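You operate a simulated robot arm through the tools that you are given. There is no shell and no other tool. Be economical: measure what you need, move in short steps, check, and stop when the job is done.

The job below is to be done with a simulated two-armed robot. You get a single attempt, and the scene is never put back.

TASK
Put the drip cup on the top of the lift table away on the top of the service stand. Turn the zone one dial to 220 C. Turn the regrind dial to 1. Stack the green pellet jar from the top of the mixing bench on top of the yellow pellet jar. Put the film sample on the top of the mixing bench away on the desk top. Take the rag from the ledge under the hopper and put it on top of the black end board on the top of the mixing bench. The order is free. Set down upright: drip cup.

Only the result counts: the job must be done as asked and must still hold three seconds after the hand-in. Knocking over, shifting, dropping, spilling or breaking anything else fails it.

THE ROBOT
Two 6-joint arms with two-finger parallel grippers on one trunk, on a base that drives. Base frame: it is fixed to the floor where the robot stands at the start and does not move with it; the origin is under the middle of the robot, x ahead of it, y to its left, z up. Lengths are in mm, angles in degrees, forces in N, time in s.
The left shoulder is at the start at [60, 187, 1122], the right one opposite. Places, roughly: black end board (20x20x4 cm) [-1400, -500, 800]; desk top [-8800, -9200, 800]; drip cup (6x6x6 cm) [500, -200, 800]; film sample [-1500, -250, 750]; pellet jar [-1250, -500, 750]; rag (7x10x3 cm) [-3000, -1100, 400]; regrind dial [-1900, -1500, 1100]; top of the service stand [-500, -8500, 700]; zone one dial [-1700, -1900, 1300]. Payload 1.57 kg a hand.
The TCP of each hand is the grasp point between the finger pads, 30 mm short of the fingertips. In the tool frame z runs along the fingers and y along their closing line. Largest opening 110 mm; finger width 24, thickness 12; the body of the gripper, 48 by 112 mm, starts 78 mm behind the TCP.
Orientation is that of the tool frame in the base frame, as a unit quaternion [w, x, y, z]. With the fingers straight down and closing along the base's y, the tool's x points along the base's -x, its y along +y and its z along -z.

THE INTERFACE
- The arms move only by the tool step_arm. It takes "left_series", "right_series" or both (then of equal length, played together; a hand with none holds still); each is one flat list of numbers, 7 for each row, row after row: the finger opening in cm, from 0 to 11, then the shift along the base's x, y, z in cm, then the turn, a rotation vector about the base's x, y, z in degrees. In form: [jaw, dx, dy, dz, ax, ay, az, jaw, dx, dy, dz, ax, ay, az, ...]. A call has 1 to 10 rows; each row shifts and turns the commanded pose from where the row before left it. A row lasts 0.2 s, in which the tool goes at most 50 mm and 8.6 degrees; a call with a longer step from one row to the next is refused whole, and so is a gripper value outside its range. Where a pose cannot be reached the arm comes as near as it can. A force on the tool above 40 N (or 10 N above the force at the start of the call, whichever is more), or a blocked arm, ends the call early, and 0.2 s more pass. Each finger travels about 153 mm/s and halts on what it meets, pressing with about 31 N; the grip force reading is that of the motor and also rises with nothing between the fingers. The clock runs only during rows and for 0.2 s after the last one: add rows that do not move to give the fingers time. It gives the time, the measured TCP pose, the force on the tool (base axes), the opening and the grip force at its end, in the units of the frame above (readings bear some noise), with the torque about the TCP (base axes, N m) and any sound that the robot's microphone picked up, and new pictures: "pictures" is both (left out), scene, wrist or none (wrist: the cameras of the hands that moved).
- Cameras (640 x 400 px; columns grow to the right, rows downward): "scene" is now at [9.3, -13.7, 1656]; the picture's right is [-0.16, -0.99, 0.00], its down [-0.83, 0.13, -0.54] and it looks along [0.53, -0.09, -0.84] (base axes); focal length 262 px, centre (320, 200). "left" rides on the left gripper at [70, -16, -141] in its tool frame; the picture's right is [0.23, 0.97, 0.00], its down [-0.85, 0.20, -0.48] and it looks along [-0.47, 0.11, 0.88] (tool axes); focal length 222 px, centre (320, 200). "right" rides on the right gripper at [70, 16, -141] in its tool frame; the picture's right is [-0.23, 0.97, 0.00], its down [-0.86, -0.20, -0.48] and it looks along [-0.47, -0.11, 0.88] (tool axes); focal length 222 px, centre (320, 200). There is no depth. A picture from a camera that has moved, and an enlarged one, comes with that camera's place and axes in the base frame and with its lens.
- slide_trunk(by): slides the trunk up (or, below 0, down) by that many mm; the arms and the scene camera ride with it, the base frame stays. It gives what a move gives, with no picture.
- drive_base(legs): drives the robot by 1 to 6 legs, each [ahead, left, turn to the left] in mm, mm and degrees, along the robot's own axes; the way and the turn of a leg run together, so that a leg with both is an arc; at most 1500 mm and 180 degrees a leg. The arms and the cameras ride along, it lands a little off, and it stops where it bumps. It gives what a move gives, and a new picture of the scene camera.
- head_to(pan, tilt): turns the head with the scene camera to pan (to the left, within 86 degrees either way) and tilt (down, from -29 to 69), counted from straight ahead of the robot. It gives what a move gives, and a new picture of the scene camera.
- close_up(camera, box): a new picture of the part [left, top, right, bottom] of that camera's present view, enlarged. It takes no simulated time.
- sign_off(): hands the job in; it is judged then, once.

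Work in short steps. Places have to be worked out from the pictures, the camera data and where the tool is seen: move nearer, look again, correct. Check each grasp and each placing, and mend what went wrong. You have 165 turns and 260 pictures in all, those below and enlarged ones among them. Open the grippers and draw the arms clear of the work before you hand the job in, unless the task says otherwise; then end with one line.

The tools are called after "Call:" as name(argument=value, ...) on one line, values as JSON. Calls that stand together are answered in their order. step_arm: Moves the arms, as the interface text tells. Its arguments: {"type":"object","properties":{"left_series":{"type":"array"},"right_series":{"type":"array"},"pictures":{"type":"string","enum":["both","scene","wrist","none"]}},"required":[]} The other tools are called the same way: slide_trunk (by) slides the trunk up or down; drive_base (legs) drives the base; head_to (pan, tilt) turns the head that bears the scene camera; close_up (camera, box) takes an enlarged picture of a part of a camera's view; sign_off () hands the job in.

At the start:

```text
t: 0.0
left_eef_pos: [403.7, 44.0, 1110.6]
left_tcp_rot: [0.001, -0.001, 1.0, 0.0]
left_ft_force: [0.8, -0.2, -0.2]
left_torque: [-0.01, -0.02, 0.0]
left_width: 110.1
left_gripper_force: 0.1
right_eef_pos: [345.4, -316.9, 1141.6]
right_tcp_rot: [0.0, 0.0, 1.0, 0.0]
right_ft_force: [-0.1, 0.8, 0.5]
right_torque: [-0.01, -0.01, 0.02]
right_width: 110.0
right_gripper_force: 0.0
trunk travel left (down, up): [-750.0, 240.0]
robot x, y, heading: [-2.9, -0.3, -0.2]
head pan, tilt: [-9.2, 57.3]
```

scene: 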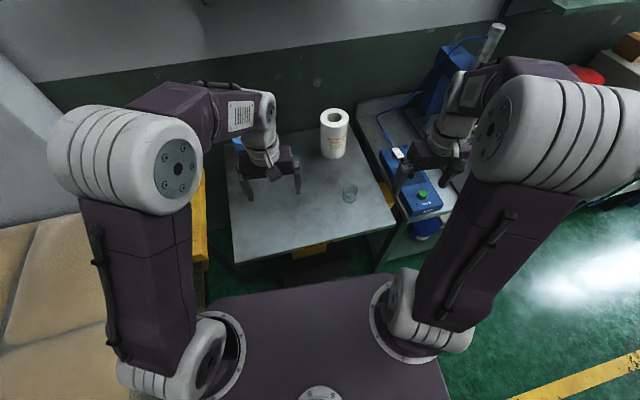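
right: 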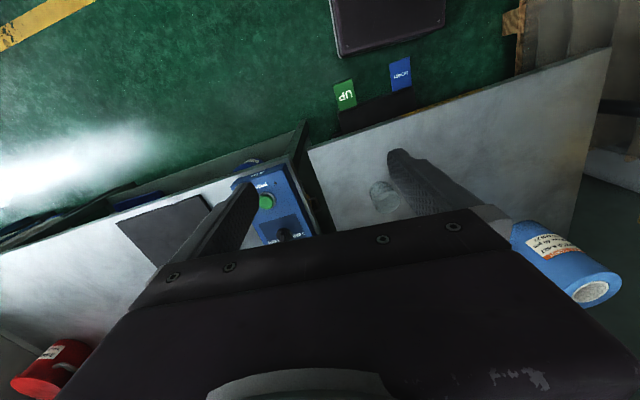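
left: 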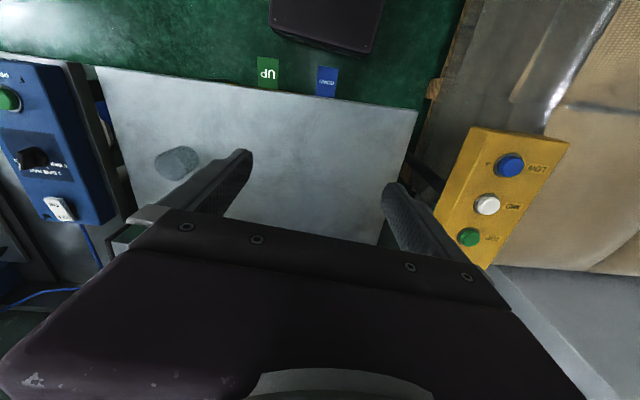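

I'll start by looking at the drip cup closely.

Call:
close_up(camera="scene", box=[260, 120, 460, 245])

Call:
close_up(camera="right", box=[300, 130, 460, 230])

```text
3.20 times, centred on (360, 182) of scene
camera zoom: at [9.3, -13.7, 1656.0], right [-0.16, -0.99, 0.0], down [-0.83, 0.13, -0.54], along [0.53, -0.09, -0.84], focal length 837 px, centre (192, 256)
```

zoom: 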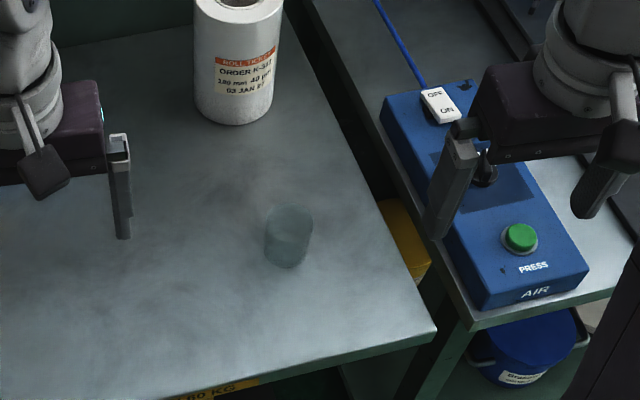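

```text
4.00 times, centred on (380, 180) of right
camera zoom: at [274.4, -300.0, 1282.6], right [0.23, 0.97, 0.0], down [0.86, -0.2, 0.48], along [0.47, -0.11, -0.88], focal length 888 px, centre (80, 280)
```

zoom: 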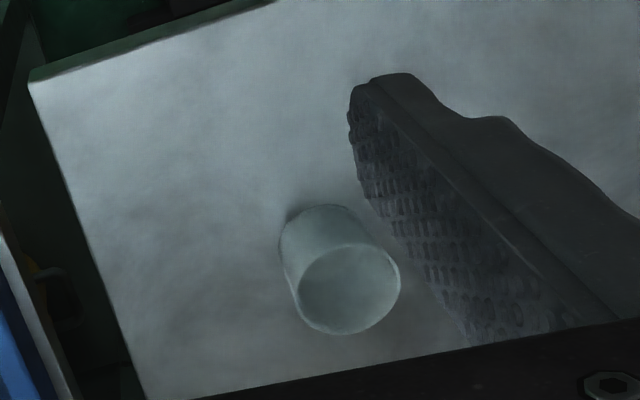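

Cup triangulates to about [527, -215], standing from z≈808 to 870. I move the right hand above it and look.

Call:
step_arm(right_series=[11, 3.64, 2.03, 0, 0, 0, 0, 11, 3.64, 2.03, 0, 0, 0, 0, 11, 3.64, 2.03, 0, 0, 0, 0, 11, 3.64, 2.03, 0, 0, 0, 0, 11, 3.64, 2.03, 0, 0, 0, 0, 11, 0, 0, -4, 0, 0, 0, 11, 0, 0, -4, 0, 0, 0, 11, 0, 0, -4, 0, 0, 0, 11, 0, 0, -3, 0, 0, 0], pictures="both")

```text
t: 2.0
left_eef_pos: [404.9, 43.0, 1110.3]
left_tcp_rot: [0.001, 0.0, 1.0, 0.001]
left_ft_force: [-0.1, 0.7, 0.4]
left_torque: [-0.03, 0.02, 0.04]
left_width: 109.9
left_gripper_force: 0.0
right_eef_pos: [526.7, -212.4, 989.4]
right_tcp_rot: [0.0, 0.0, 1.0, -0.001]
right_ft_force: [1.3, -0.9, -0.6]
right_torque: [0.02, 0.02, 0.02]
right_width: 109.9
right_gripper_force: 0.1
trunk travel left (down, up): [-750.0, 240.0]
robot x, y, heading: [-1.1, 0.9, 0.2]
head pan, tilt: [-9.2, 57.3]
camera scene: at [9.5, -13.9, 1656.0], right [-0.16, -0.99, 0.0], down [-0.83, 0.13, -0.54], along [0.53, -0.09, -0.84], focal length 262 px, centre (320, 200)
camera right: at [456.3, -196.4, 1130.5], right [0.23, 0.97, 0.0], down [0.86, -0.2, 0.48], along [0.47, -0.11, -0.88], focal length 222 px, centre (320, 200)
```

scene: 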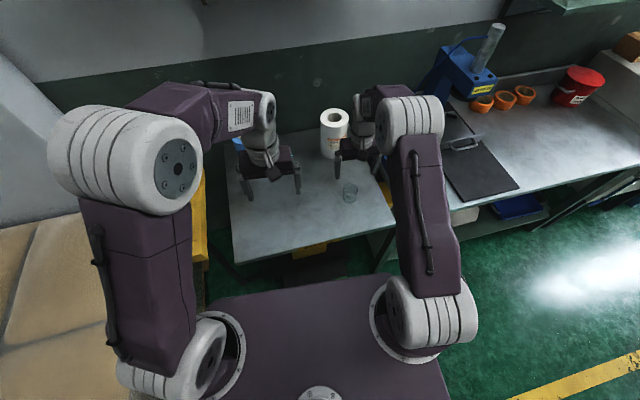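
right: 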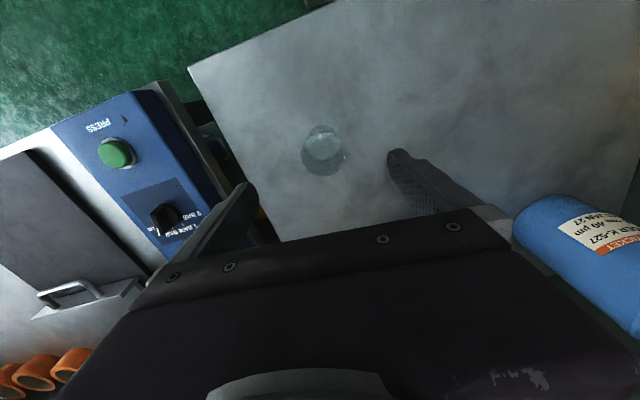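

Call:
close_up(camera="right", box=[270, 105, 390, 180])

Call:
close_up(camera="scene", box=[310, 110, 430, 215])

```text
5.33 times, centred on (330, 142) of right
camera zoom: at [456.3, -196.4, 1130.5], right [0.23, 0.97, 0.0], down [0.86, -0.2, 0.48], along [0.47, -0.11, -0.88], focal length 1185 px, centre (267, 507)
```

zoom: 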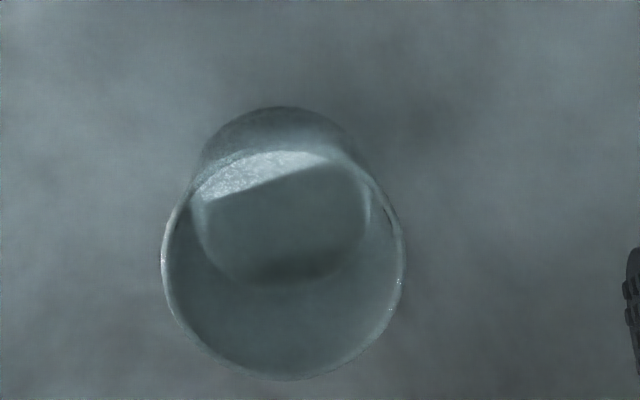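

```text
3.81 times, centred on (370, 162) of scene
camera zoom: at [9.5, -13.9, 1656.0], right [-0.16, -0.99, 0.0], down [-0.83, 0.13, -0.54], along [0.53, -0.09, -0.84], focal length 997 px, centre (130, 343)
```

zoom: 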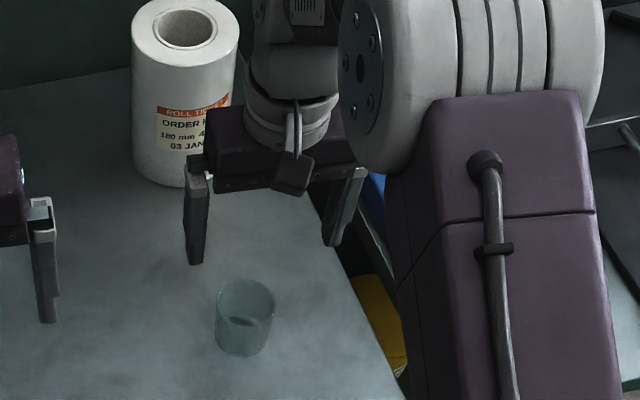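

The rim centre is about [533, -212, ~875]. I descend around it to z≈860.

Call:
step_arm(right_series=[11, 0.6, 0, -3, 0, 0, 0, 11, 0, 0, -3, 0, 0, 0, 11, 0, 0, -3, 0, 0, 0, 11, 0, 0, -2.5, 0, 0, 0, 11, 0, 0, -1.5, 0, 0, 0], pictures="both")

Call:
close_up(camera="right", box=[200, 50, 440, 210])

Call:
close_up(camera="scene", box=[310, 130, 410, 215])

```text
t: 3.2
left_eef_pos: [404.2, 42.9, 1110.8]
left_tcp_rot: [0.001, 0.0, 1.0, 0.001]
left_ft_force: [0.0, -0.4, -0.2]
left_torque: [0.0, 0.01, -0.01]
left_width: 110.0
left_gripper_force: 0.0
right_eef_pos: [533.3, -217.1, 861.5]
right_tcp_rot: [0.0, 0.0, 1.0, 0.0]
right_ft_force: [0.5, 0.6, 0.2]
right_torque: [-0.02, -0.01, 0.0]
right_width: 110.0
right_gripper_force: 0.1
trunk travel left (down, up): [-750.0, 240.0]
robot x, y, heading: [-1.7, -0.4, -0.1]
head pan, tilt: [-9.2, 57.3]
camera scene: at [9.6, -13.8, 1656.0], right [-0.16, -0.99, 0.0], down [-0.83, 0.13, -0.54], along [0.53, -0.09, -0.84], focal length 262 px, centre (320, 200)
camera right: at [463.4, -200.0, 1002.2], right [0.23, 0.97, 0.0], down [0.85, -0.2, 0.48], along [0.47, -0.11, -0.88], focal length 222 px, centre (320, 200)
```

scene: 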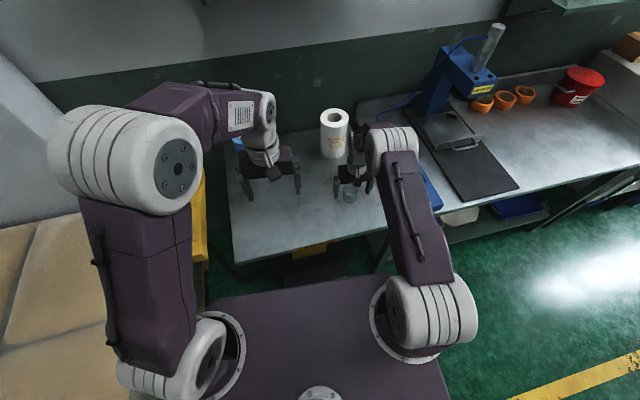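
right: 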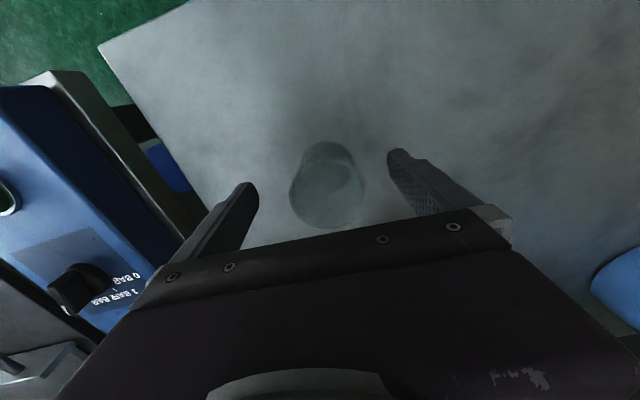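

```text
2.50 times, centred on (320, 130) of right
camera zoom: at [463.4, -200.0, 1002.2], right [0.23, 0.97, 0.0], down [0.85, -0.2, 0.48], along [0.47, -0.11, -0.88], focal length 555 px, centre (320, 375)
```

zoom: 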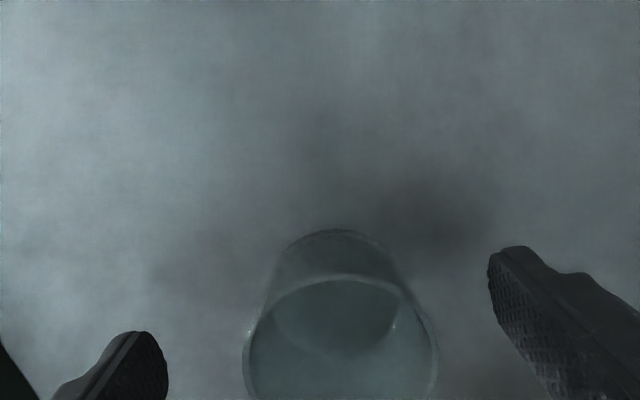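

```text
4.71 times, centred on (360, 172) of scene
camera zoom: at [9.6, -13.8, 1656.0], right [-0.16, -0.99, 0.0], down [-0.83, 0.13, -0.54], along [0.53, -0.09, -0.84], focal length 1232 px, centre (132, 329)
```

zoom: 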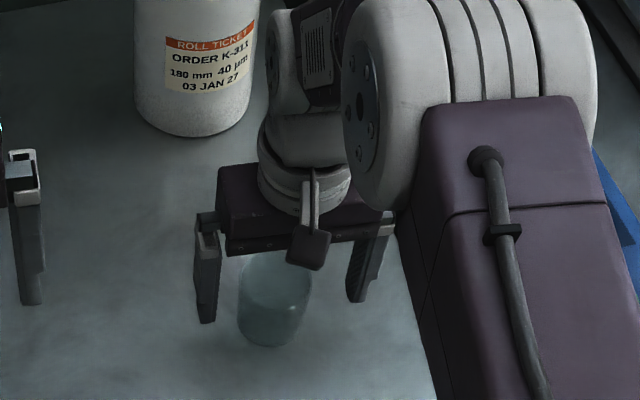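

Cup sits well between the fingers (about 5 mm off in y). I correct, lower to z≈845 and close.

Call:
step_arm(right_series=[11, 0.2, 0.5, -0.8, 0, 0, 0, 11, 0, 0, -0.8, 0, 0, 0, 7, 0, 0, 0, 0, 0, 0, 5, 0, 0, 0, 0, 0, 0, 4, 0, 0, 0, 0, 0, 0, 4, 0, 0, 0, 0, 0, 0], pictures="wrist")

```text
t: 4.6
left_eef_pos: [403.7, 44.4, 1111.8]
left_tcp_rot: [0.001, 0.0, 1.0, 0.0]
left_ft_force: [0.9, -0.5, 0.2]
left_torque: [-0.03, 0.04, 0.05]
left_width: 110.0
left_gripper_force: 0.1
right_eef_pos: [535.3, -209.1, 843.8]
right_tcp_rot: [0.001, 0.0, 1.0, 0.0]
right_ft_force: [-0.5, -0.1, 0.9]
right_torque: [-0.03, 0.04, -0.03]
right_width: 56.7
right_gripper_force: 31.1
trunk travel left (down, up): [-750.0, 240.0]
robot x, y, heading: [-0.7, 1.7, -0.1]
head pan, tilt: [-9.2, 57.3]
camera right: at [464.7, -193.0, 986.5], right [0.23, 0.97, 0.0], down [0.86, -0.2, 0.48], along [0.47, -0.11, -0.88], focal length 222 px, centre (320, 200)
```

right: 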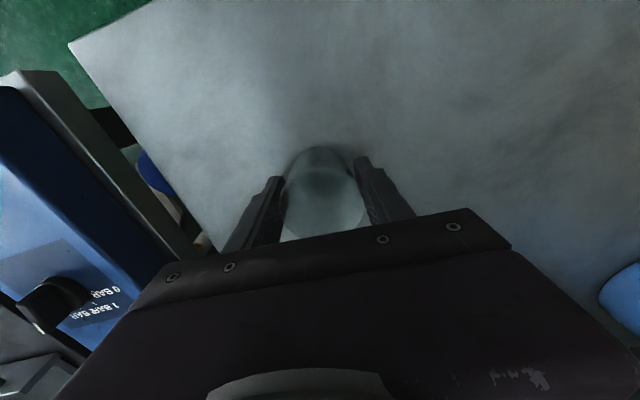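

Grip is at 56.7 mm width with 31 N. I lift straight up.

Call:
step_arm(right_series=[4, 0, 0, 2, 0, 0, 0, 4, 0, 0, 3, 0, 0, 0, 4, 0, 0, 4, 0, 0, 0, 4, 0, 0, 4, 0, 0, 0, 4, 0, 0, 4, 0, 0, 0, 4, 0, 0, 4, 0, 0, 0, 4, 0, 0, 3, 0, 0, 0], pictures="both")

```text
t: 6.2
left_eef_pos: [402.9, 43.0, 1110.2]
left_tcp_rot: [0.001, 0.0, 1.0, 0.0]
left_ft_force: [0.5, 0.0, -0.6]
left_torque: [-0.02, -0.04, -0.03]
left_width: 110.1
left_gripper_force: 0.0
right_eef_pos: [534.2, -210.2, 1086.1]
right_tcp_rot: [0.0, 0.0, 1.0, 0.0]
right_ft_force: [-0.1, 0.1, -0.3]
right_torque: [-0.03, -0.03, 0.01]
right_width: 56.4
right_gripper_force: 31.2
trunk travel left (down, up): [-750.0, 240.0]
robot x, y, heading: [-0.4, -1.9, 0.3]
head pan, tilt: [-9.2, 57.3]
camera scene: at [8.8, -13.5, 1656.0], right [-0.16, -0.99, 0.0], down [-0.83, 0.13, -0.54], along [0.53, -0.09, -0.84], focal length 262 px, centre (320, 200)
camera right: at [463.0, -193.4, 1227.0], right [0.23, 0.97, 0.0], down [0.86, -0.2, 0.48], along [0.47, -0.11, -0.88], focal length 222 px, centre (320, 200)
```

scene: 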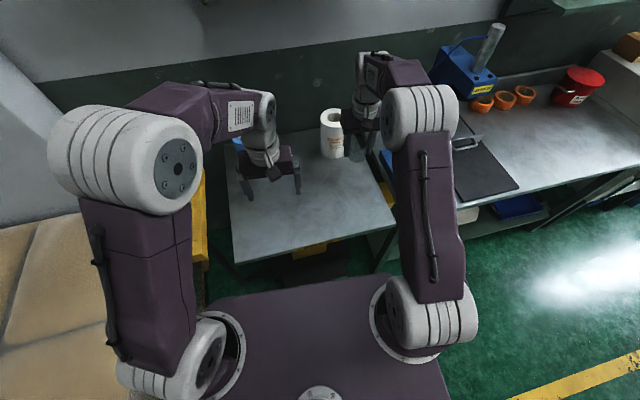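
right: 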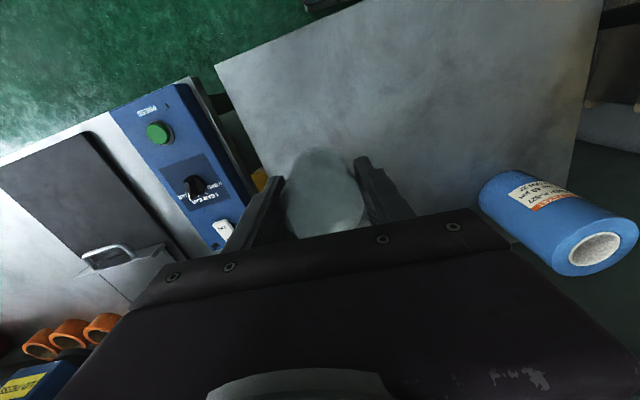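

Cup is held. I draw the right hand back to its start place and look right to see the way.

Call:
step_arm(right_series=[4, -3.7, -1.5, 0.5, 0, 0, 0, 4, -3.7, -1.5, 0.5, 0, 0, 0, 4, -3.7, -1.5, 0.5, 0, 0, 0, 4, -3.7, -1.5, 0.5, 0, 0, 0, 4, -3.7, -1.5, 0.5, 0, 0, 0], pictures="none")

Call:
head_to(pan=-80, tilt=15)

Call:
head_to(pan=80, tilt=15)

```text
t: 7.4
left_eef_pos: [401.9, 44.7, 1111.5]
left_tcp_rot: [0.002, 0.0, 1.0, 0.001]
left_ft_force: [0.5, -0.6, -0.9]
left_torque: [0.01, 0.0, -0.02]
left_width: 110.0
left_gripper_force: 0.0
right_eef_pos: [345.1, -281.6, 1113.2]
right_tcp_rot: [0.0, -0.001, 1.0, 0.0]
right_ft_force: [-0.2, 0.1, -0.4]
right_torque: [-0.03, -0.02, 0.0]
right_width: 56.4
right_gripper_force: 31.1
trunk travel left (down, up): [-750.0, 240.0]
robot x, y, heading: [3.5, 4.5, 0.1]
head pan, tilt: [-9.2, 57.3]
```

```text
t: 8.8
left_eef_pos: [404.3, 45.9, 1111.1]
left_tcp_rot: [0.001, 0.0, 1.0, 0.0]
left_ft_force: [1.0, -0.7, 0.6]
left_torque: [-0.02, -0.02, -0.01]
left_width: 110.1
left_gripper_force: 0.0
right_eef_pos: [347.6, -282.2, 1112.8]
right_tcp_rot: [0.001, 0.0, 1.0, 0.0]
right_ft_force: [-0.2, -0.6, 0.1]
right_torque: [-0.02, -0.02, 0.0]
right_width: 56.2
right_gripper_force: 30.7
trunk travel left (down, up): [-750.0, 240.0]
robot x, y, heading: [-1.0, -2.1, 0.0]
head pan, tilt: [-80.0, 15.0]
camera scene: at [-42.9, -94.6, 1719.1], right [-0.98, -0.17, 0.0], down [-0.05, 0.26, -0.97], along [0.17, -0.95, -0.26], focal length 262 px, centre (320, 200)
```

scene: 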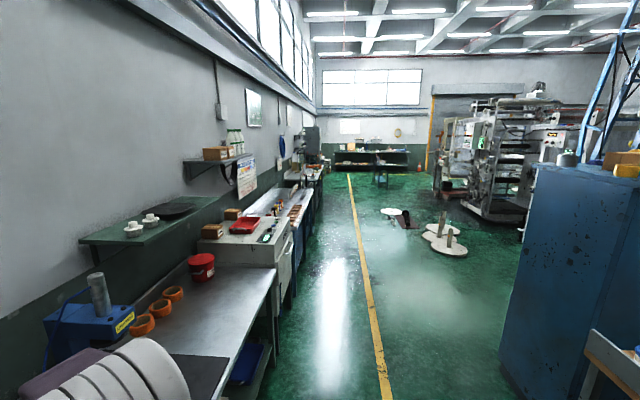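

```text
t: 11.3
left_eef_pos: [403.8, 43.7, 1110.8]
left_tcp_rot: [0.001, 0.0, 1.0, 0.0]
left_ft_force: [0.4, 0.7, -0.3]
left_torque: [-0.03, -0.01, -0.04]
left_width: 110.1
left_gripper_force: 0.0
right_eef_pos: [348.1, -281.9, 1113.2]
right_tcp_rot: [0.0, 0.0, 1.0, 0.0]
right_ft_force: [-0.3, 0.5, -0.7]
right_torque: [0.02, 0.02, 0.0]
right_width: 56.2
right_gripper_force: 30.7
trunk travel left (down, up): [-750.0, 240.0]
robot x, y, heading: [3.2, -0.4, -0.1]
head pan, tilt: [80.0, 15.0]
camera scene: at [-43.2, 89.4, 1719.1], right [0.98, -0.17, 0.0], down [-0.05, -0.25, -0.97], along [0.17, 0.95, -0.26], focal length 262 px, centre (320, 200)
```

scene: 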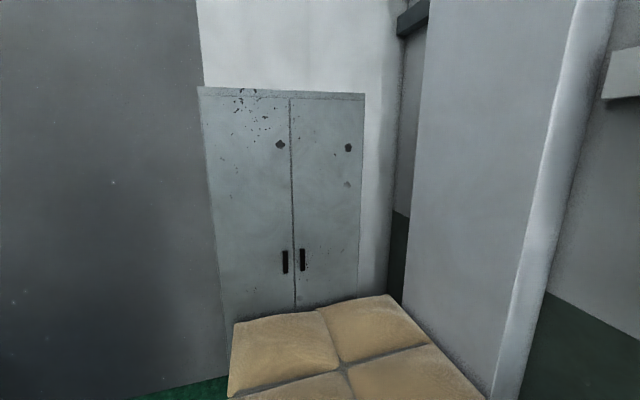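

Call:
head_to(pan=-80, tilt=10)

Call:
close_up(camera="scene", box=[300, 100, 500, 225])

Call:
close_up(camera="scene", box=[340, 110, 640, 300])

```text
t: 13.7
left_eef_pos: [404.0, 43.9, 1111.1]
left_tcp_rot: [0.001, 0.0, 1.0, 0.0]
left_ft_force: [-0.1, 0.5, -0.4]
left_torque: [-0.02, -0.02, 0.05]
left_width: 110.0
left_gripper_force: 0.1
right_eef_pos: [347.3, -282.2, 1113.1]
right_tcp_rot: [0.001, 0.0, 1.0, 0.0]
right_ft_force: [-0.3, -0.5, -0.7]
right_torque: [0.02, -0.01, 0.0]
right_width: 56.5
right_gripper_force: 31.6
trunk travel left (down, up): [-750.0, 240.0]
robot x, y, heading: [3.0, -0.6, -0.2]
head pan, tilt: [-80.0, 10.0]
camera scene: at [-43.3, -94.2, 1727.2], right [-0.98, -0.17, 0.0], down [-0.03, 0.17, -0.98], along [0.17, -0.97, -0.17], focal length 262 px, centre (320, 200)
```

scene: 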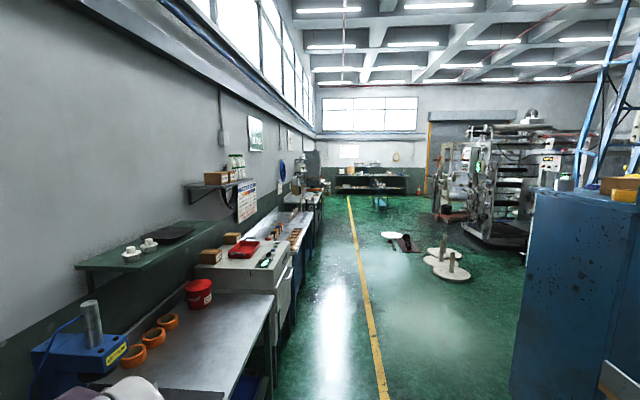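

```text
3.20 times, centred on (400, 162) of scene
camera zoom: at [-43.3, -94.2, 1727.2], right [-0.98, -0.17, 0.0], down [-0.03, 0.17, -0.98], along [0.17, -0.97, -0.17], focal length 837 px, centre (64, 320)
```

zoom: 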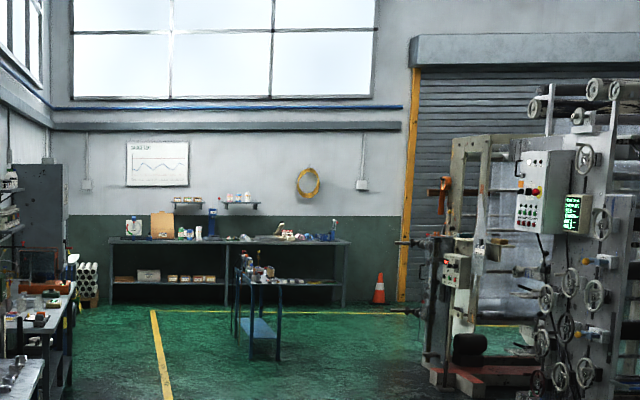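

```text
2.11 times, centred on (490, 205) of scene
camera zoom: at [-43.3, -94.2, 1727.2], right [-0.98, -0.17, 0.0], down [-0.03, 0.17, -0.98], along [0.17, -0.97, -0.17], focal length 551 px, centre (-38, 190)
```

zoom: 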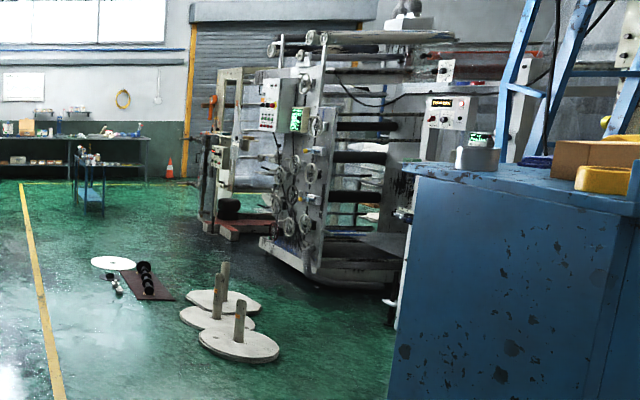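

The stand is the blue trolley at the aisle's end. I turn right, then drive down the aisle with the head ahead.

Call:
head_to(pan=0, tilt=20)

Call:
drive_base(legs=[[0, 0, -90], [1400, 50, 0], [1400, 0, 0]])

```text
t: 15.3
left_eef_pos: [404.1, 44.2, 1110.0]
left_tcp_rot: [0.002, 0.0, 1.0, 0.0]
left_ft_force: [0.1, 0.2, 0.6]
left_torque: [-0.01, -0.02, 0.0]
left_width: 110.1
left_gripper_force: 0.1
right_eef_pos: [346.6, -282.8, 1113.1]
right_tcp_rot: [-0.001, 0.0, 1.0, 0.0]
right_ft_force: [0.2, 0.0, -0.4]
right_torque: [0.0, 0.02, 0.01]
right_width: 56.5
right_gripper_force: 31.1
trunk travel left (down, up): [-750.0, 240.0]
robot x, y, heading: [-0.2, 2.6, -0.6]
head pan, tilt: [0.0, 20.0]
camera scene: at [33.7, -2.7, 1711.0], right [0.0, -1.0, 0.0], down [-0.34, 0.0, -0.94], along [0.94, 0.0, -0.34], focal length 262 px, centre (320, 200)
```

scene: 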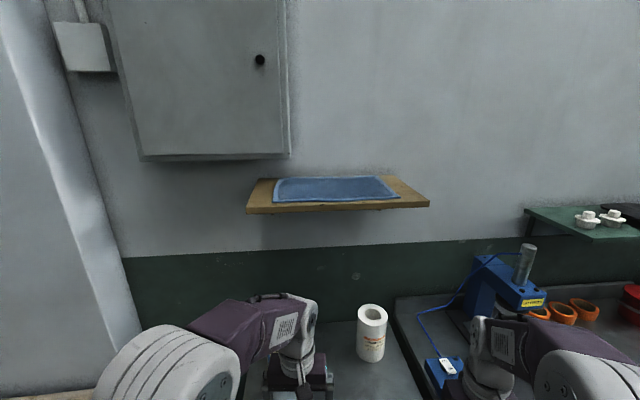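

```text
t: 17.3
left_eef_pos: [369.6, -139.8, 1111.0]
left_tcp_rot: [0.001, 0.238, 0.971, 0.0]
left_ft_force: [0.0, 0.3, -0.2]
left_torque: [0.0, -0.04, -0.01]
left_width: 110.0
left_gripper_force: 0.1
right_eef_pos: [167.7, -404.6, 1112.7]
right_tcp_rot: [0.0, 0.239, 0.971, 0.0]
right_ft_force: [0.3, 0.3, -0.6]
right_torque: [-0.01, 0.01, -0.02]
right_width: 56.6
right_gripper_force: 30.9
trunk travel left (down, up): [-750.0, 240.0]
robot x, y, heading: [-6.8, 7.2, -27.5]
head pan, tilt: [0.0, 20.0]
stopped in leg 1: the robot was blocked; the commanded pose is now the measured one
camera scene: at [21.7, -9.9, 1710.9], right [-0.46, -0.89, 0.0], down [-0.3, 0.16, -0.94], along [0.83, -0.44, -0.34], focal length 262 px, centre (320, 200)
```

scene: 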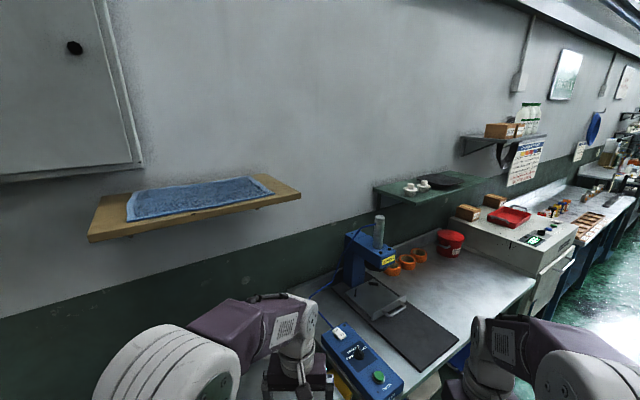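

The base touched the lift table. I back off 300 mm along -x, then finish the turn.

Call:
drive_base(legs=[[-266, -138, 0], [0, 0, -62]])

```text
t: 22.1
left_eef_pos: [-254.0, -391.6, 1110.4]
left_tcp_rot: [0.0, 0.693, 0.72, -0.001]
left_ft_force: [-0.3, -0.5, 0.1]
left_torque: [-0.02, -0.01, 0.0]
left_width: 109.9
left_gripper_force: 0.0
right_eef_pos: [-582.5, -347.5, 1112.7]
right_tcp_rot: [0.0, 0.694, 0.72, 0.0]
right_ft_force: [0.6, 0.5, -0.6]
right_torque: [0.03, 0.02, 0.01]
right_width: 56.6
right_gripper_force: 31.0
trunk travel left (down, up): [-750.0, 240.0]
robot x, y, heading: [-310.6, 11.8, -87.9]
head pan, tilt: [0.0, 20.0]
camera scene: at [-311.5, -26.0, 1710.9], right [-1.0, -0.04, 0.0], down [-0.01, 0.34, -0.94], along [0.04, -0.94, -0.34], focal length 262 px, centre (320, 200)
```

scene: 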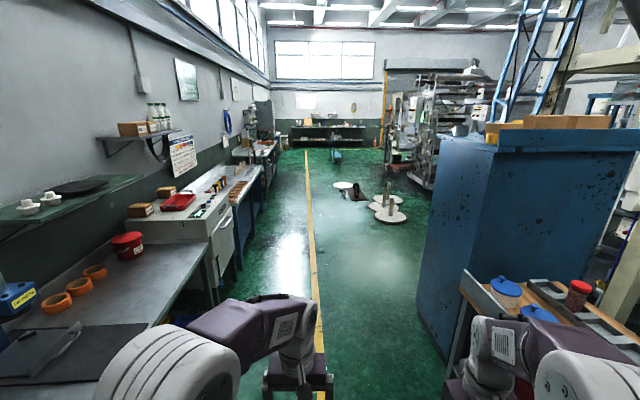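

Now facing down the aisle. I shift left to x≈0 and drive on.

Call:
drive_base(legs=[[1000, 310, -2], [1500, 0, 0], [1500, 0, 0]])

```text
t: 41.6
left_eef_pos: [277.3, -4389.4, 1110.8]
left_tcp_rot: [0.001, 0.677, 0.736, 0.0]
left_ft_force: [-0.4, 0.6, -0.5]
left_torque: [-0.03, 0.0, -0.04]
left_width: 110.0
left_gripper_force: 0.1
right_eef_pos: [-51.6, -4359.8, 1113.3]
right_tcp_rot: [0.0, 0.677, 0.736, 0.0]
right_ft_force: [-0.3, 0.1, -0.6]
right_torque: [-0.02, 0.01, 0.02]
right_width: 56.5
right_gripper_force: 30.5
trunk travel left (down, up): [-750.0, 240.0]
robot x, y, heading: [199.9, -3991.5, -85.2]
head pan, tilt: [0.0, 20.0]
camera scene: at [203.6, -4025.6, 1711.0], right [-1.0, -0.08, 0.0], down [-0.03, 0.34, -0.94], along [0.08, -0.94, -0.34], focal length 262 px, centre (320, 200)
```

scene: 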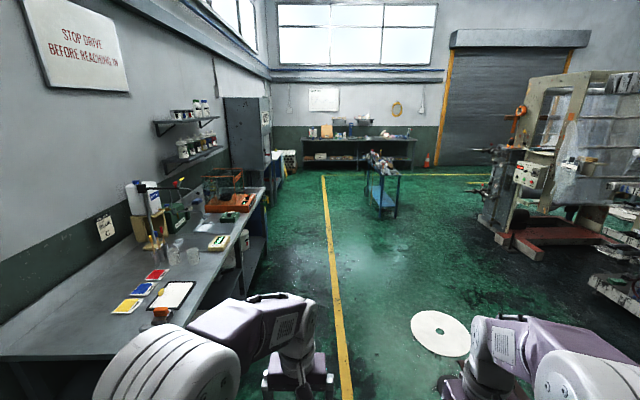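

The stand's near edge is about y≈-8000, x≈-430. I drive to roughly [-200, -6900] and look again.

Call:
drive_base(legs=[[1400, 0, -4.8], [1200, -100, 0], [300, -350, 0]])

Call:
head_to(pan=0, tilt=35)

```text
t: 56.7
left_eef_pos: [-35.6, -7318.0, 1110.2]
left_tcp_rot: [0.0, 0.688, 0.725, 0.0]
left_ft_force: [0.5, -0.3, 0.2]
left_torque: [0.01, -0.04, -0.02]
left_width: 109.8
left_gripper_force: 0.1
right_eef_pos: [-365.9, -7279.4, 1114.2]
right_tcp_rot: [0.0, 0.688, 0.725, 0.0]
right_ft_force: [-0.7, -0.1, -0.2]
right_torque: [0.0, 0.03, -0.03]
right_width: 56.7
right_gripper_force: 31.0
trunk travel left (down, up): [-750.0, 240.0]
robot x, y, heading: [-101.1, -6919.8, -87.2]
head pan, tilt: [0.0, 20.0]
camera scene: at [-98.7, -6953.7, 1711.0], right [-1.0, -0.05, 0.0], down [-0.02, 0.34, -0.94], along [0.05, -0.94, -0.34], focal length 262 px, centre (320, 200)
```

scene: 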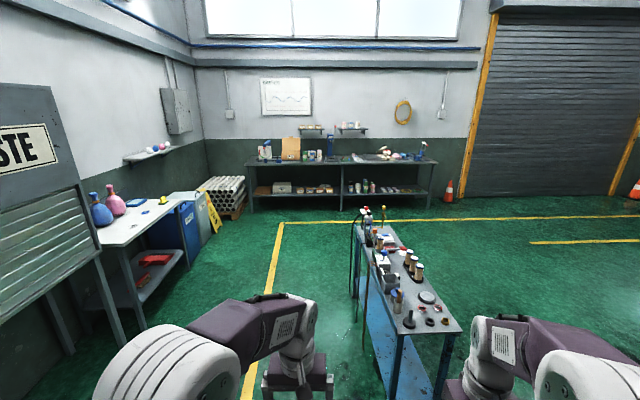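

```text
t: 57.5
left_eef_pos: [-37.3, -7320.6, 1110.5]
left_tcp_rot: [0.001, 0.688, 0.725, 0.0]
left_ft_force: [0.1, 0.3, 0.5]
left_torque: [-0.03, 0.03, 0.0]
left_width: 110.0
left_gripper_force: 0.1
right_eef_pos: [-366.3, -7280.7, 1112.9]
right_tcp_rot: [0.0, 0.688, 0.726, 0.0]
right_ft_force: [0.6, 0.2, -0.1]
right_torque: [0.03, 0.0, 0.0]
right_width: 56.8
right_gripper_force: 30.9
trunk travel left (down, up): [-750.0, 240.0]
robot x, y, heading: [-98.3, -6918.6, -86.8]
head pan, tilt: [0.0, 35.0]
camera scene: at [-100.4, -6950.1, 1687.1], right [-1.0, -0.05, 0.0], down [-0.03, 0.57, -0.82], along [0.04, -0.82, -0.57], focal length 262 px, centre (320, 200)
```

scene: 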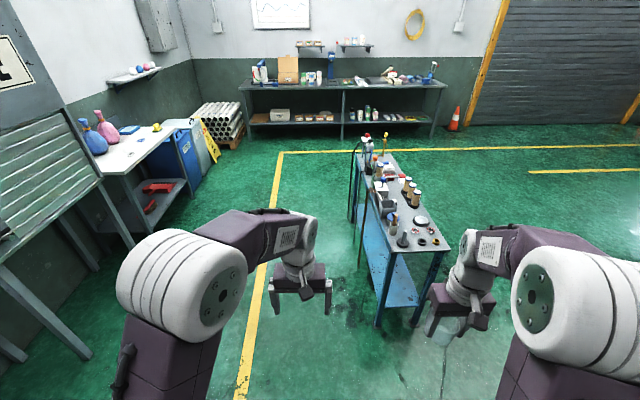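

Call:
close_up(camera="scene", box=[320, 120, 480, 270])

```text
2.67 times, centred on (400, 195) of scene
camera zoom: at [-100.4, -6950.1, 1687.1], right [-1.0, -0.05, 0.0], down [-0.03, 0.57, -0.82], along [0.04, -0.82, -0.57], focal length 698 px, centre (107, 213)
```

zoom: 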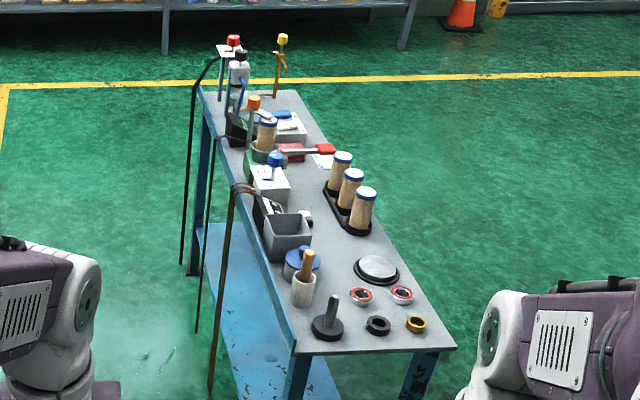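

I want to approach from the open right side of the stand; I look right first for clearance.

Call:
head_to(pan=-55, tilt=25)

```text
t: 58.7
left_eef_pos: [-36.4, -7320.0, 1111.3]
left_tcp_rot: [0.001, 0.688, 0.726, 0.0]
left_ft_force: [0.5, 0.5, 0.1]
left_torque: [0.0, 0.0, -0.01]
left_width: 110.1
left_gripper_force: 0.2
right_eef_pos: [-365.3, -7280.3, 1112.1]
right_tcp_rot: [0.0, 0.689, 0.725, 0.0]
right_ft_force: [-0.3, 0.9, -0.8]
right_torque: [0.02, 0.04, -0.02]
right_width: 56.3
right_gripper_force: 30.9
trunk travel left (down, up): [-750.0, 240.0]
robot x, y, heading: [-101.0, -6919.0, -87.0]
head pan, tilt: [-55.0, 25.0]
camera scene: at [-177.1, -6918.5, 1702.8], right [-0.62, 0.79, 0.0], down [0.33, 0.26, -0.91], along [-0.71, -0.56, -0.42], focal length 262 px, centre (320, 200)
```

scene: 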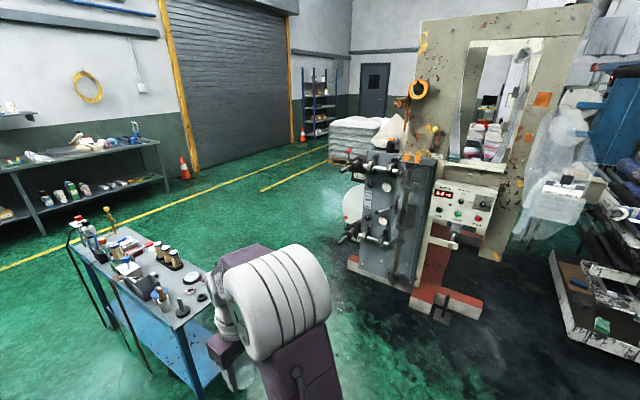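

Corridor between stand and machine is about 1.1 m wide, enough. I drive right, forward alongside the stand, then turn left to face it.

Call:
drive_base(legs=[[0, -1080, -3], [1430, 0, 0]])

Call:
drive_base(legs=[[0, 0, 88]])

Call:
head_to(pan=0, tilt=55)

```text
t: 71.2
left_eef_pos: [-1074.9, -8810.4, 1110.9]
left_tcp_rot: [0.002, 0.683, 0.73, 0.001]
left_ft_force: [0.0, -0.6, 0.9]
left_torque: [-0.01, 0.03, -0.03]
left_width: 110.2
left_gripper_force: 0.2
right_eef_pos: [-1404.5, -8774.4, 1112.4]
right_tcp_rot: [0.0, 0.684, 0.729, 0.001]
right_ft_force: [-0.5, 0.8, -0.7]
right_torque: [0.0, 0.01, 0.03]
right_width: 56.6
right_gripper_force: 30.7
trunk travel left (down, up): [-750.0, 240.0]
robot x, y, heading: [-1147.4, -8412.7, -86.5]
head pan, tilt: [-55.0, 25.0]
camera scene: at [-1220.3, -8409.6, 1702.9], right [-0.63, 0.78, 0.0], down [0.33, 0.26, -0.91], along [-0.71, -0.57, -0.42], focal length 262 px, centre (320, 200)
```

scene: 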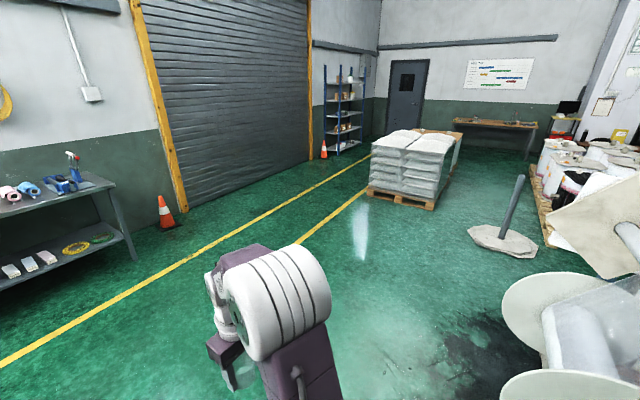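

```text
t: 75.3
left_eef_pos: [-741.4, -8355.1, 1111.7]
left_tcp_rot: [0.001, -0.014, 1.0, 0.001]
left_ft_force: [0.5, -0.5, -0.2]
left_torque: [-0.03, -0.01, 0.0]
left_width: 110.1
left_gripper_force: 0.1
right_eef_pos: [-789.7, -8683.6, 1112.3]
right_tcp_rot: [0.0, -0.014, 1.0, 0.0]
right_ft_force: [-0.3, 1.3, -0.7]
right_torque: [0.0, -0.04, -0.01]
right_width: 56.4
right_gripper_force: 30.8
trunk travel left (down, up): [-750.0, 240.0]
robot x, y, heading: [-1144.9, -8406.9, 1.5]
head pan, tilt: [-55.0, 25.0]
camera scene: at [-1149.4, -8488.0, 1702.9], right [-0.8, -0.6, 0.0], down [-0.25, 0.34, -0.91], along [0.54, -0.73, -0.42], focal length 262 px, centre (320, 200)
```

scene: 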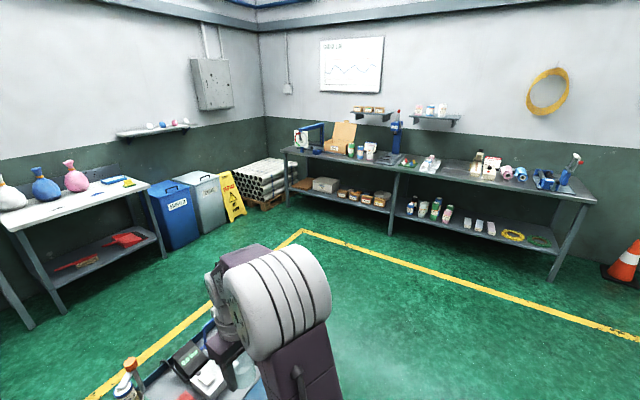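

```text
t: 76.6
left_eef_pos: [-742.7, -8354.8, 1110.6]
left_tcp_rot: [0.001, -0.015, 1.0, 0.001]
left_ft_force: [-0.6, 0.0, 0.3]
left_torque: [-0.01, 0.0, 0.01]
left_width: 109.9
left_gripper_force: 0.1
right_eef_pos: [-790.1, -8683.4, 1113.0]
right_tcp_rot: [0.0, -0.013, 1.0, 0.001]
right_ft_force: [-0.5, -0.3, 0.3]
right_torque: [0.01, 0.01, 0.0]
right_width: 56.5
right_gripper_force: 31.1
trunk travel left (down, up): [-750.0, 240.0]
robot x, y, heading: [-1144.3, -8408.3, 1.7]
head pan, tilt: [0.0, 55.0]
camera scene: at [-1132.1, -8412.0, 1658.9], right [0.03, -1.0, 0.0], down [-0.82, -0.02, -0.57], along [0.57, 0.02, -0.82], focal length 262 px, centre (320, 200)
```

scene: 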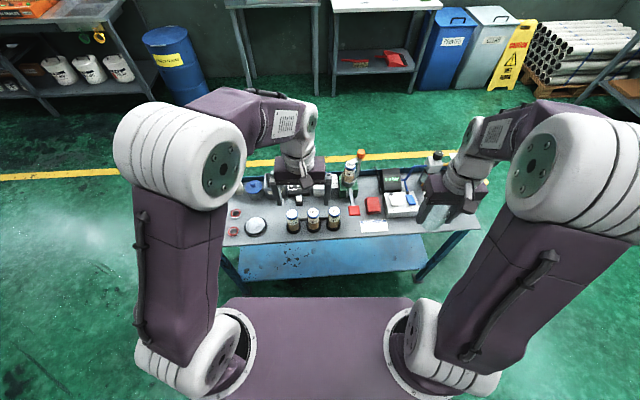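

Call:
close_up(camera="scene", box=[210, 150, 490, 300])

Call:
close_up(camera="left", box=[0, 0, 640, 400])

Call:
close_up(camera="right", box=[0, 0, 640, 400])

```text
2.29 times, centred on (350, 225) of scene
camera zoom: at [-1132.1, -8412.0, 1658.9], right [0.03, -1.0, 0.0], down [-0.82, -0.02, -0.57], along [0.57, 0.02, -0.82], focal length 598 px, centre (251, 143)
```

zoom: 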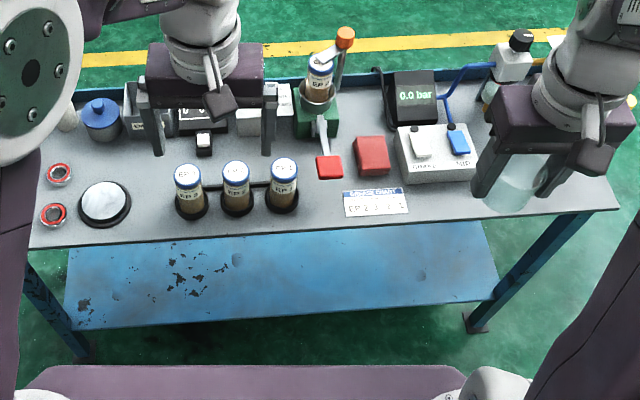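

```text
1.00 times, centred on (320, 200) of left (not enlarged: the box is as wide or as high as the picture)
camera zoom: at [-812.3, -8373.3, 1251.7], right [-0.25, 0.97, 0.0], down [0.85, 0.22, 0.48], along [0.46, 0.12, -0.88], focal length 222 px, centre (320, 200)
```

zoom: 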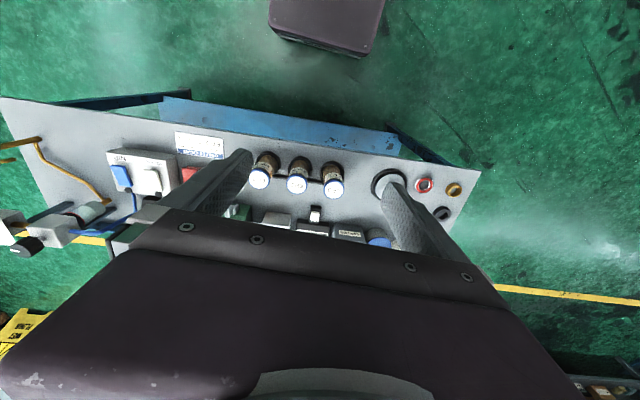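

```text
1.00 times, centred on (320, 200) of right (not enlarged: the box is as wide or as high as the picture)
camera zoom: at [-860.8, -8668.4, 1254.5], right [0.2, 0.98, 0.0], down [0.86, -0.18, 0.48], along [0.47, -0.1, -0.88], focal length 222 px, centre (320, 200)
```

zoom: 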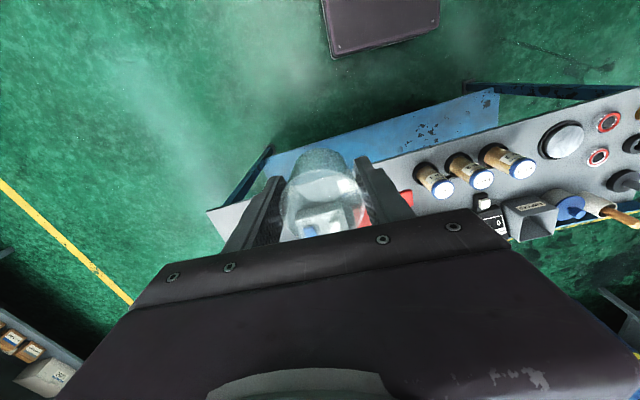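

Free space appears at the far right end of the stand (around [-550, -8890]). I shift the base right to have it in front of the right arm.

Call:
drive_base(legs=[[0, -320, -1.5]])

Call:
close_up(camera="left", box=[0, 50, 320, 250])

Call:
close_up(camera="scene", box=[280, 120, 480, 260])

```text
t: 78.7
left_eef_pos: [-737.8, -8684.5, 1112.2]
left_tcp_rot: [0.001, -0.001, 1.0, 0.001]
left_ft_force: [-1.0, 0.2, -0.5]
left_torque: [0.01, -0.04, 0.03]
left_width: 109.8
left_gripper_force: 0.0
right_eef_pos: [-793.1, -9012.2, 1113.0]
right_tcp_rot: [0.0, 0.0, 1.0, -0.001]
right_ft_force: [1.4, 0.3, 0.4]
right_torque: [-0.01, 0.01, -0.02]
right_width: 56.7
right_gripper_force: 31.2
trunk travel left (down, up): [-750.0, 240.0]
robot x, y, heading: [-1143.3, -8728.9, 0.1]
head pan, tilt: [0.0, 55.0]
camera scene: at [-1127.8, -8731.0, 1658.9], right [0.0, -1.0, 0.0], down [-0.82, 0.0, -0.57], along [0.57, 0.0, -0.82], focal length 262 px, centre (320, 200)
```

scene: 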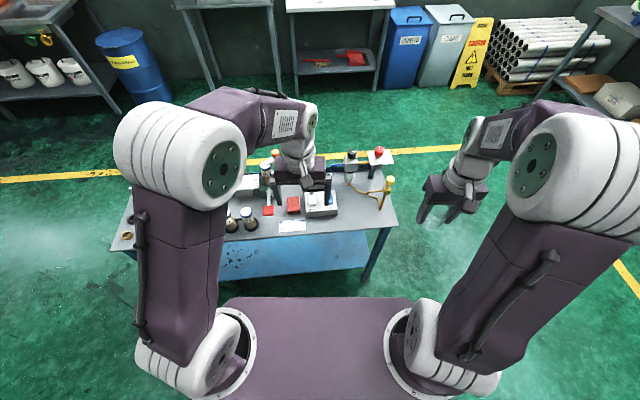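

```text
2.00 times, centred on (160, 150) of left
camera zoom: at [-807.1, -8701.2, 1251.7], right [-0.23, 0.97, 0.0], down [0.85, 0.2, 0.48], along [0.47, 0.11, -0.88], focal length 444 px, centre (640, 300)
```

zoom: 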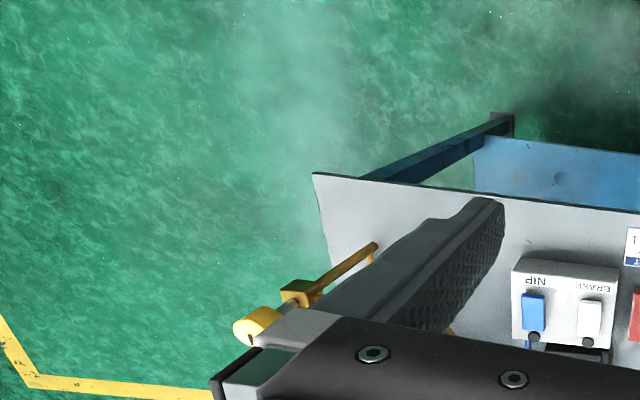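

```text
2.86 times, centred on (380, 190) of scene
camera zoom: at [-1127.8, -8731.0, 1658.9], right [0.0, -1.0, 0.0], down [-0.82, 0.0, -0.57], along [0.57, 0.0, -0.82], focal length 748 px, centre (149, 229)
```

zoom: 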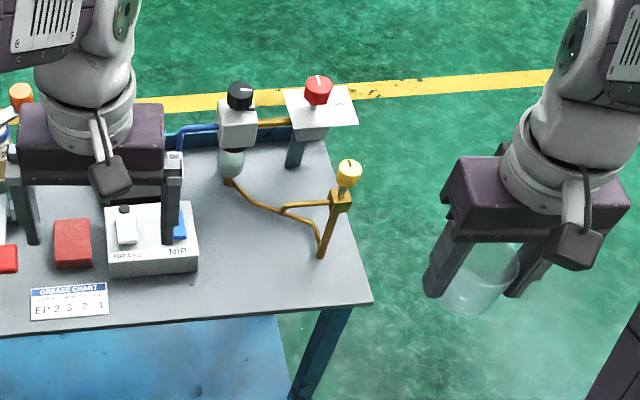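

Free gap found between the BRAKE/NIP box and the brass post; target [-555, -8893]. I nudge the base forward 60 mm, then move the cup above it.

Call:
drive_base(legs=[[60, 0, 0]])

Call:
step_arm(right_series=[4, 3.5, 2.38, 0, 0, 0, 0, 4, 3.5, 2.38, 0, 0, 0, 0, 4, 3.5, 2.38, 0, 0, 0, 0, 4, 3.5, 2.38, 0, 0, 0, 0, 4, 3.5, 2.38, 0, 0, 0, 0, 4, 0, 0, -4, 0, 0, 0, 4, 0, 0, -4, 0, 0, 0, 4, 0, 0, -4, 0, 0, 0, 4, 0, 0, -2, 0, 0, 0], pictures="both")

Call:
close_up(camera="scene", box=[280, 120, 480, 260])

```text
t: 79.7
left_eef_pos: [-683.9, -8683.8, 1113.3]
left_tcp_rot: [0.004, -0.001, 1.0, 0.0]
left_ft_force: [0.0, -0.4, -0.4]
left_torque: [-0.02, -0.05, 0.0]
left_width: 110.0
left_gripper_force: 0.0
right_eef_pos: [-740.0, -9012.9, 1115.2]
right_tcp_rot: [0.002, -0.001, 1.0, 0.0]
right_ft_force: [-0.5, 0.3, -0.2]
right_torque: [0.02, -0.02, 0.0]
right_width: 56.3
right_gripper_force: 31.3
trunk travel left (down, up): [-750.0, 240.0]
robot x, y, heading: [-1081.8, -8728.7, 0.1]
head pan, tilt: [0.0, 55.0]
camera scene: at [-1077.4, -8732.3, 1658.9], right [0.0, -1.0, 0.0], down [-0.82, 0.0, -0.58], along [0.58, 0.0, -0.82], focal length 262 px, centre (320, 200)
```

scene: 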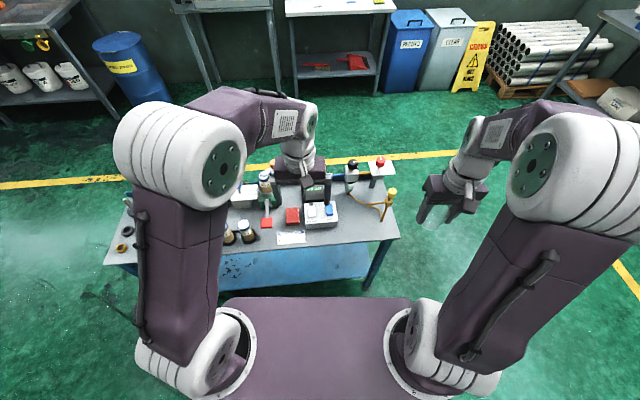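

```text
t: 81.7
left_eef_pos: [-679.6, -8685.5, 1110.4]
left_tcp_rot: [0.001, -0.001, 1.0, 0.001]
left_ft_force: [0.4, 0.5, 0.2]
left_torque: [0.03, -0.02, -0.01]
left_width: 110.2
left_gripper_force: 0.1
right_eef_pos: [-560.1, -8892.6, 970.2]
right_tcp_rot: [0.0, -0.001, 1.0, 0.0]
right_ft_force: [0.2, 1.1, -1.0]
right_torque: [0.02, -0.04, -0.02]
right_width: 56.5
right_gripper_force: 31.0
trunk travel left (down, up): [-750.0, 240.0]
robot x, y, heading: [-1082.4, -8731.1, -0.1]
head pan, tilt: [0.0, 55.0]
camera scene: at [-1070.1, -8732.9, 1658.9], right [0.0, -1.0, 0.0], down [-0.82, 0.0, -0.57], along [0.57, 0.0, -0.82], focal length 262 px, centre (320, 200)
camera right: at [-631.2, -8876.4, 1111.9], right [0.23, 0.97, 0.0], down [0.86, -0.2, 0.48], along [0.47, -0.11, -0.88], focal length 222 px, centre (320, 200)
```

scene: 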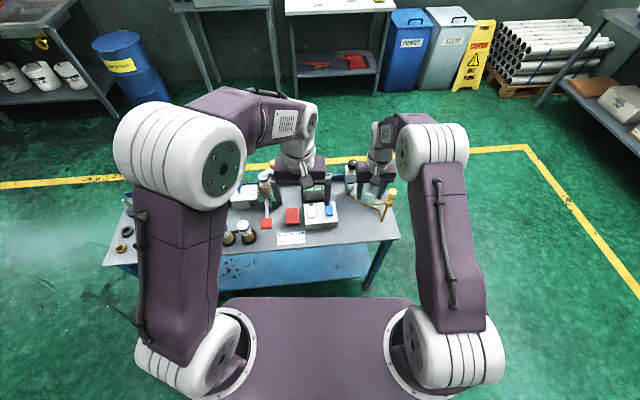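
right: 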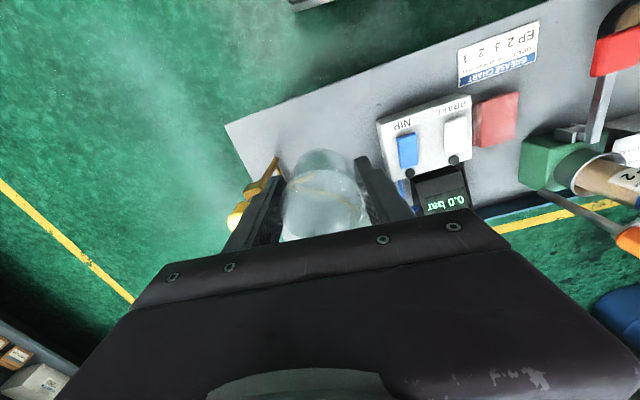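

```text
2.86 times, centred on (380, 190) of scene
camera zoom: at [-1070.1, -8732.9, 1658.9], right [0.0, -1.0, 0.0], down [-0.82, 0.0, -0.57], along [0.57, 0.0, -0.82], focal length 748 px, centre (149, 229)
```

zoom: 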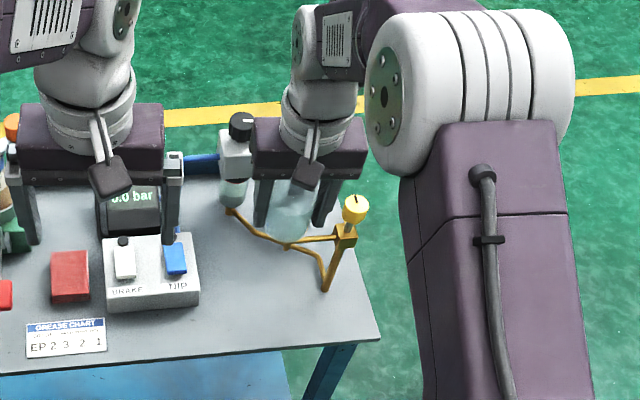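

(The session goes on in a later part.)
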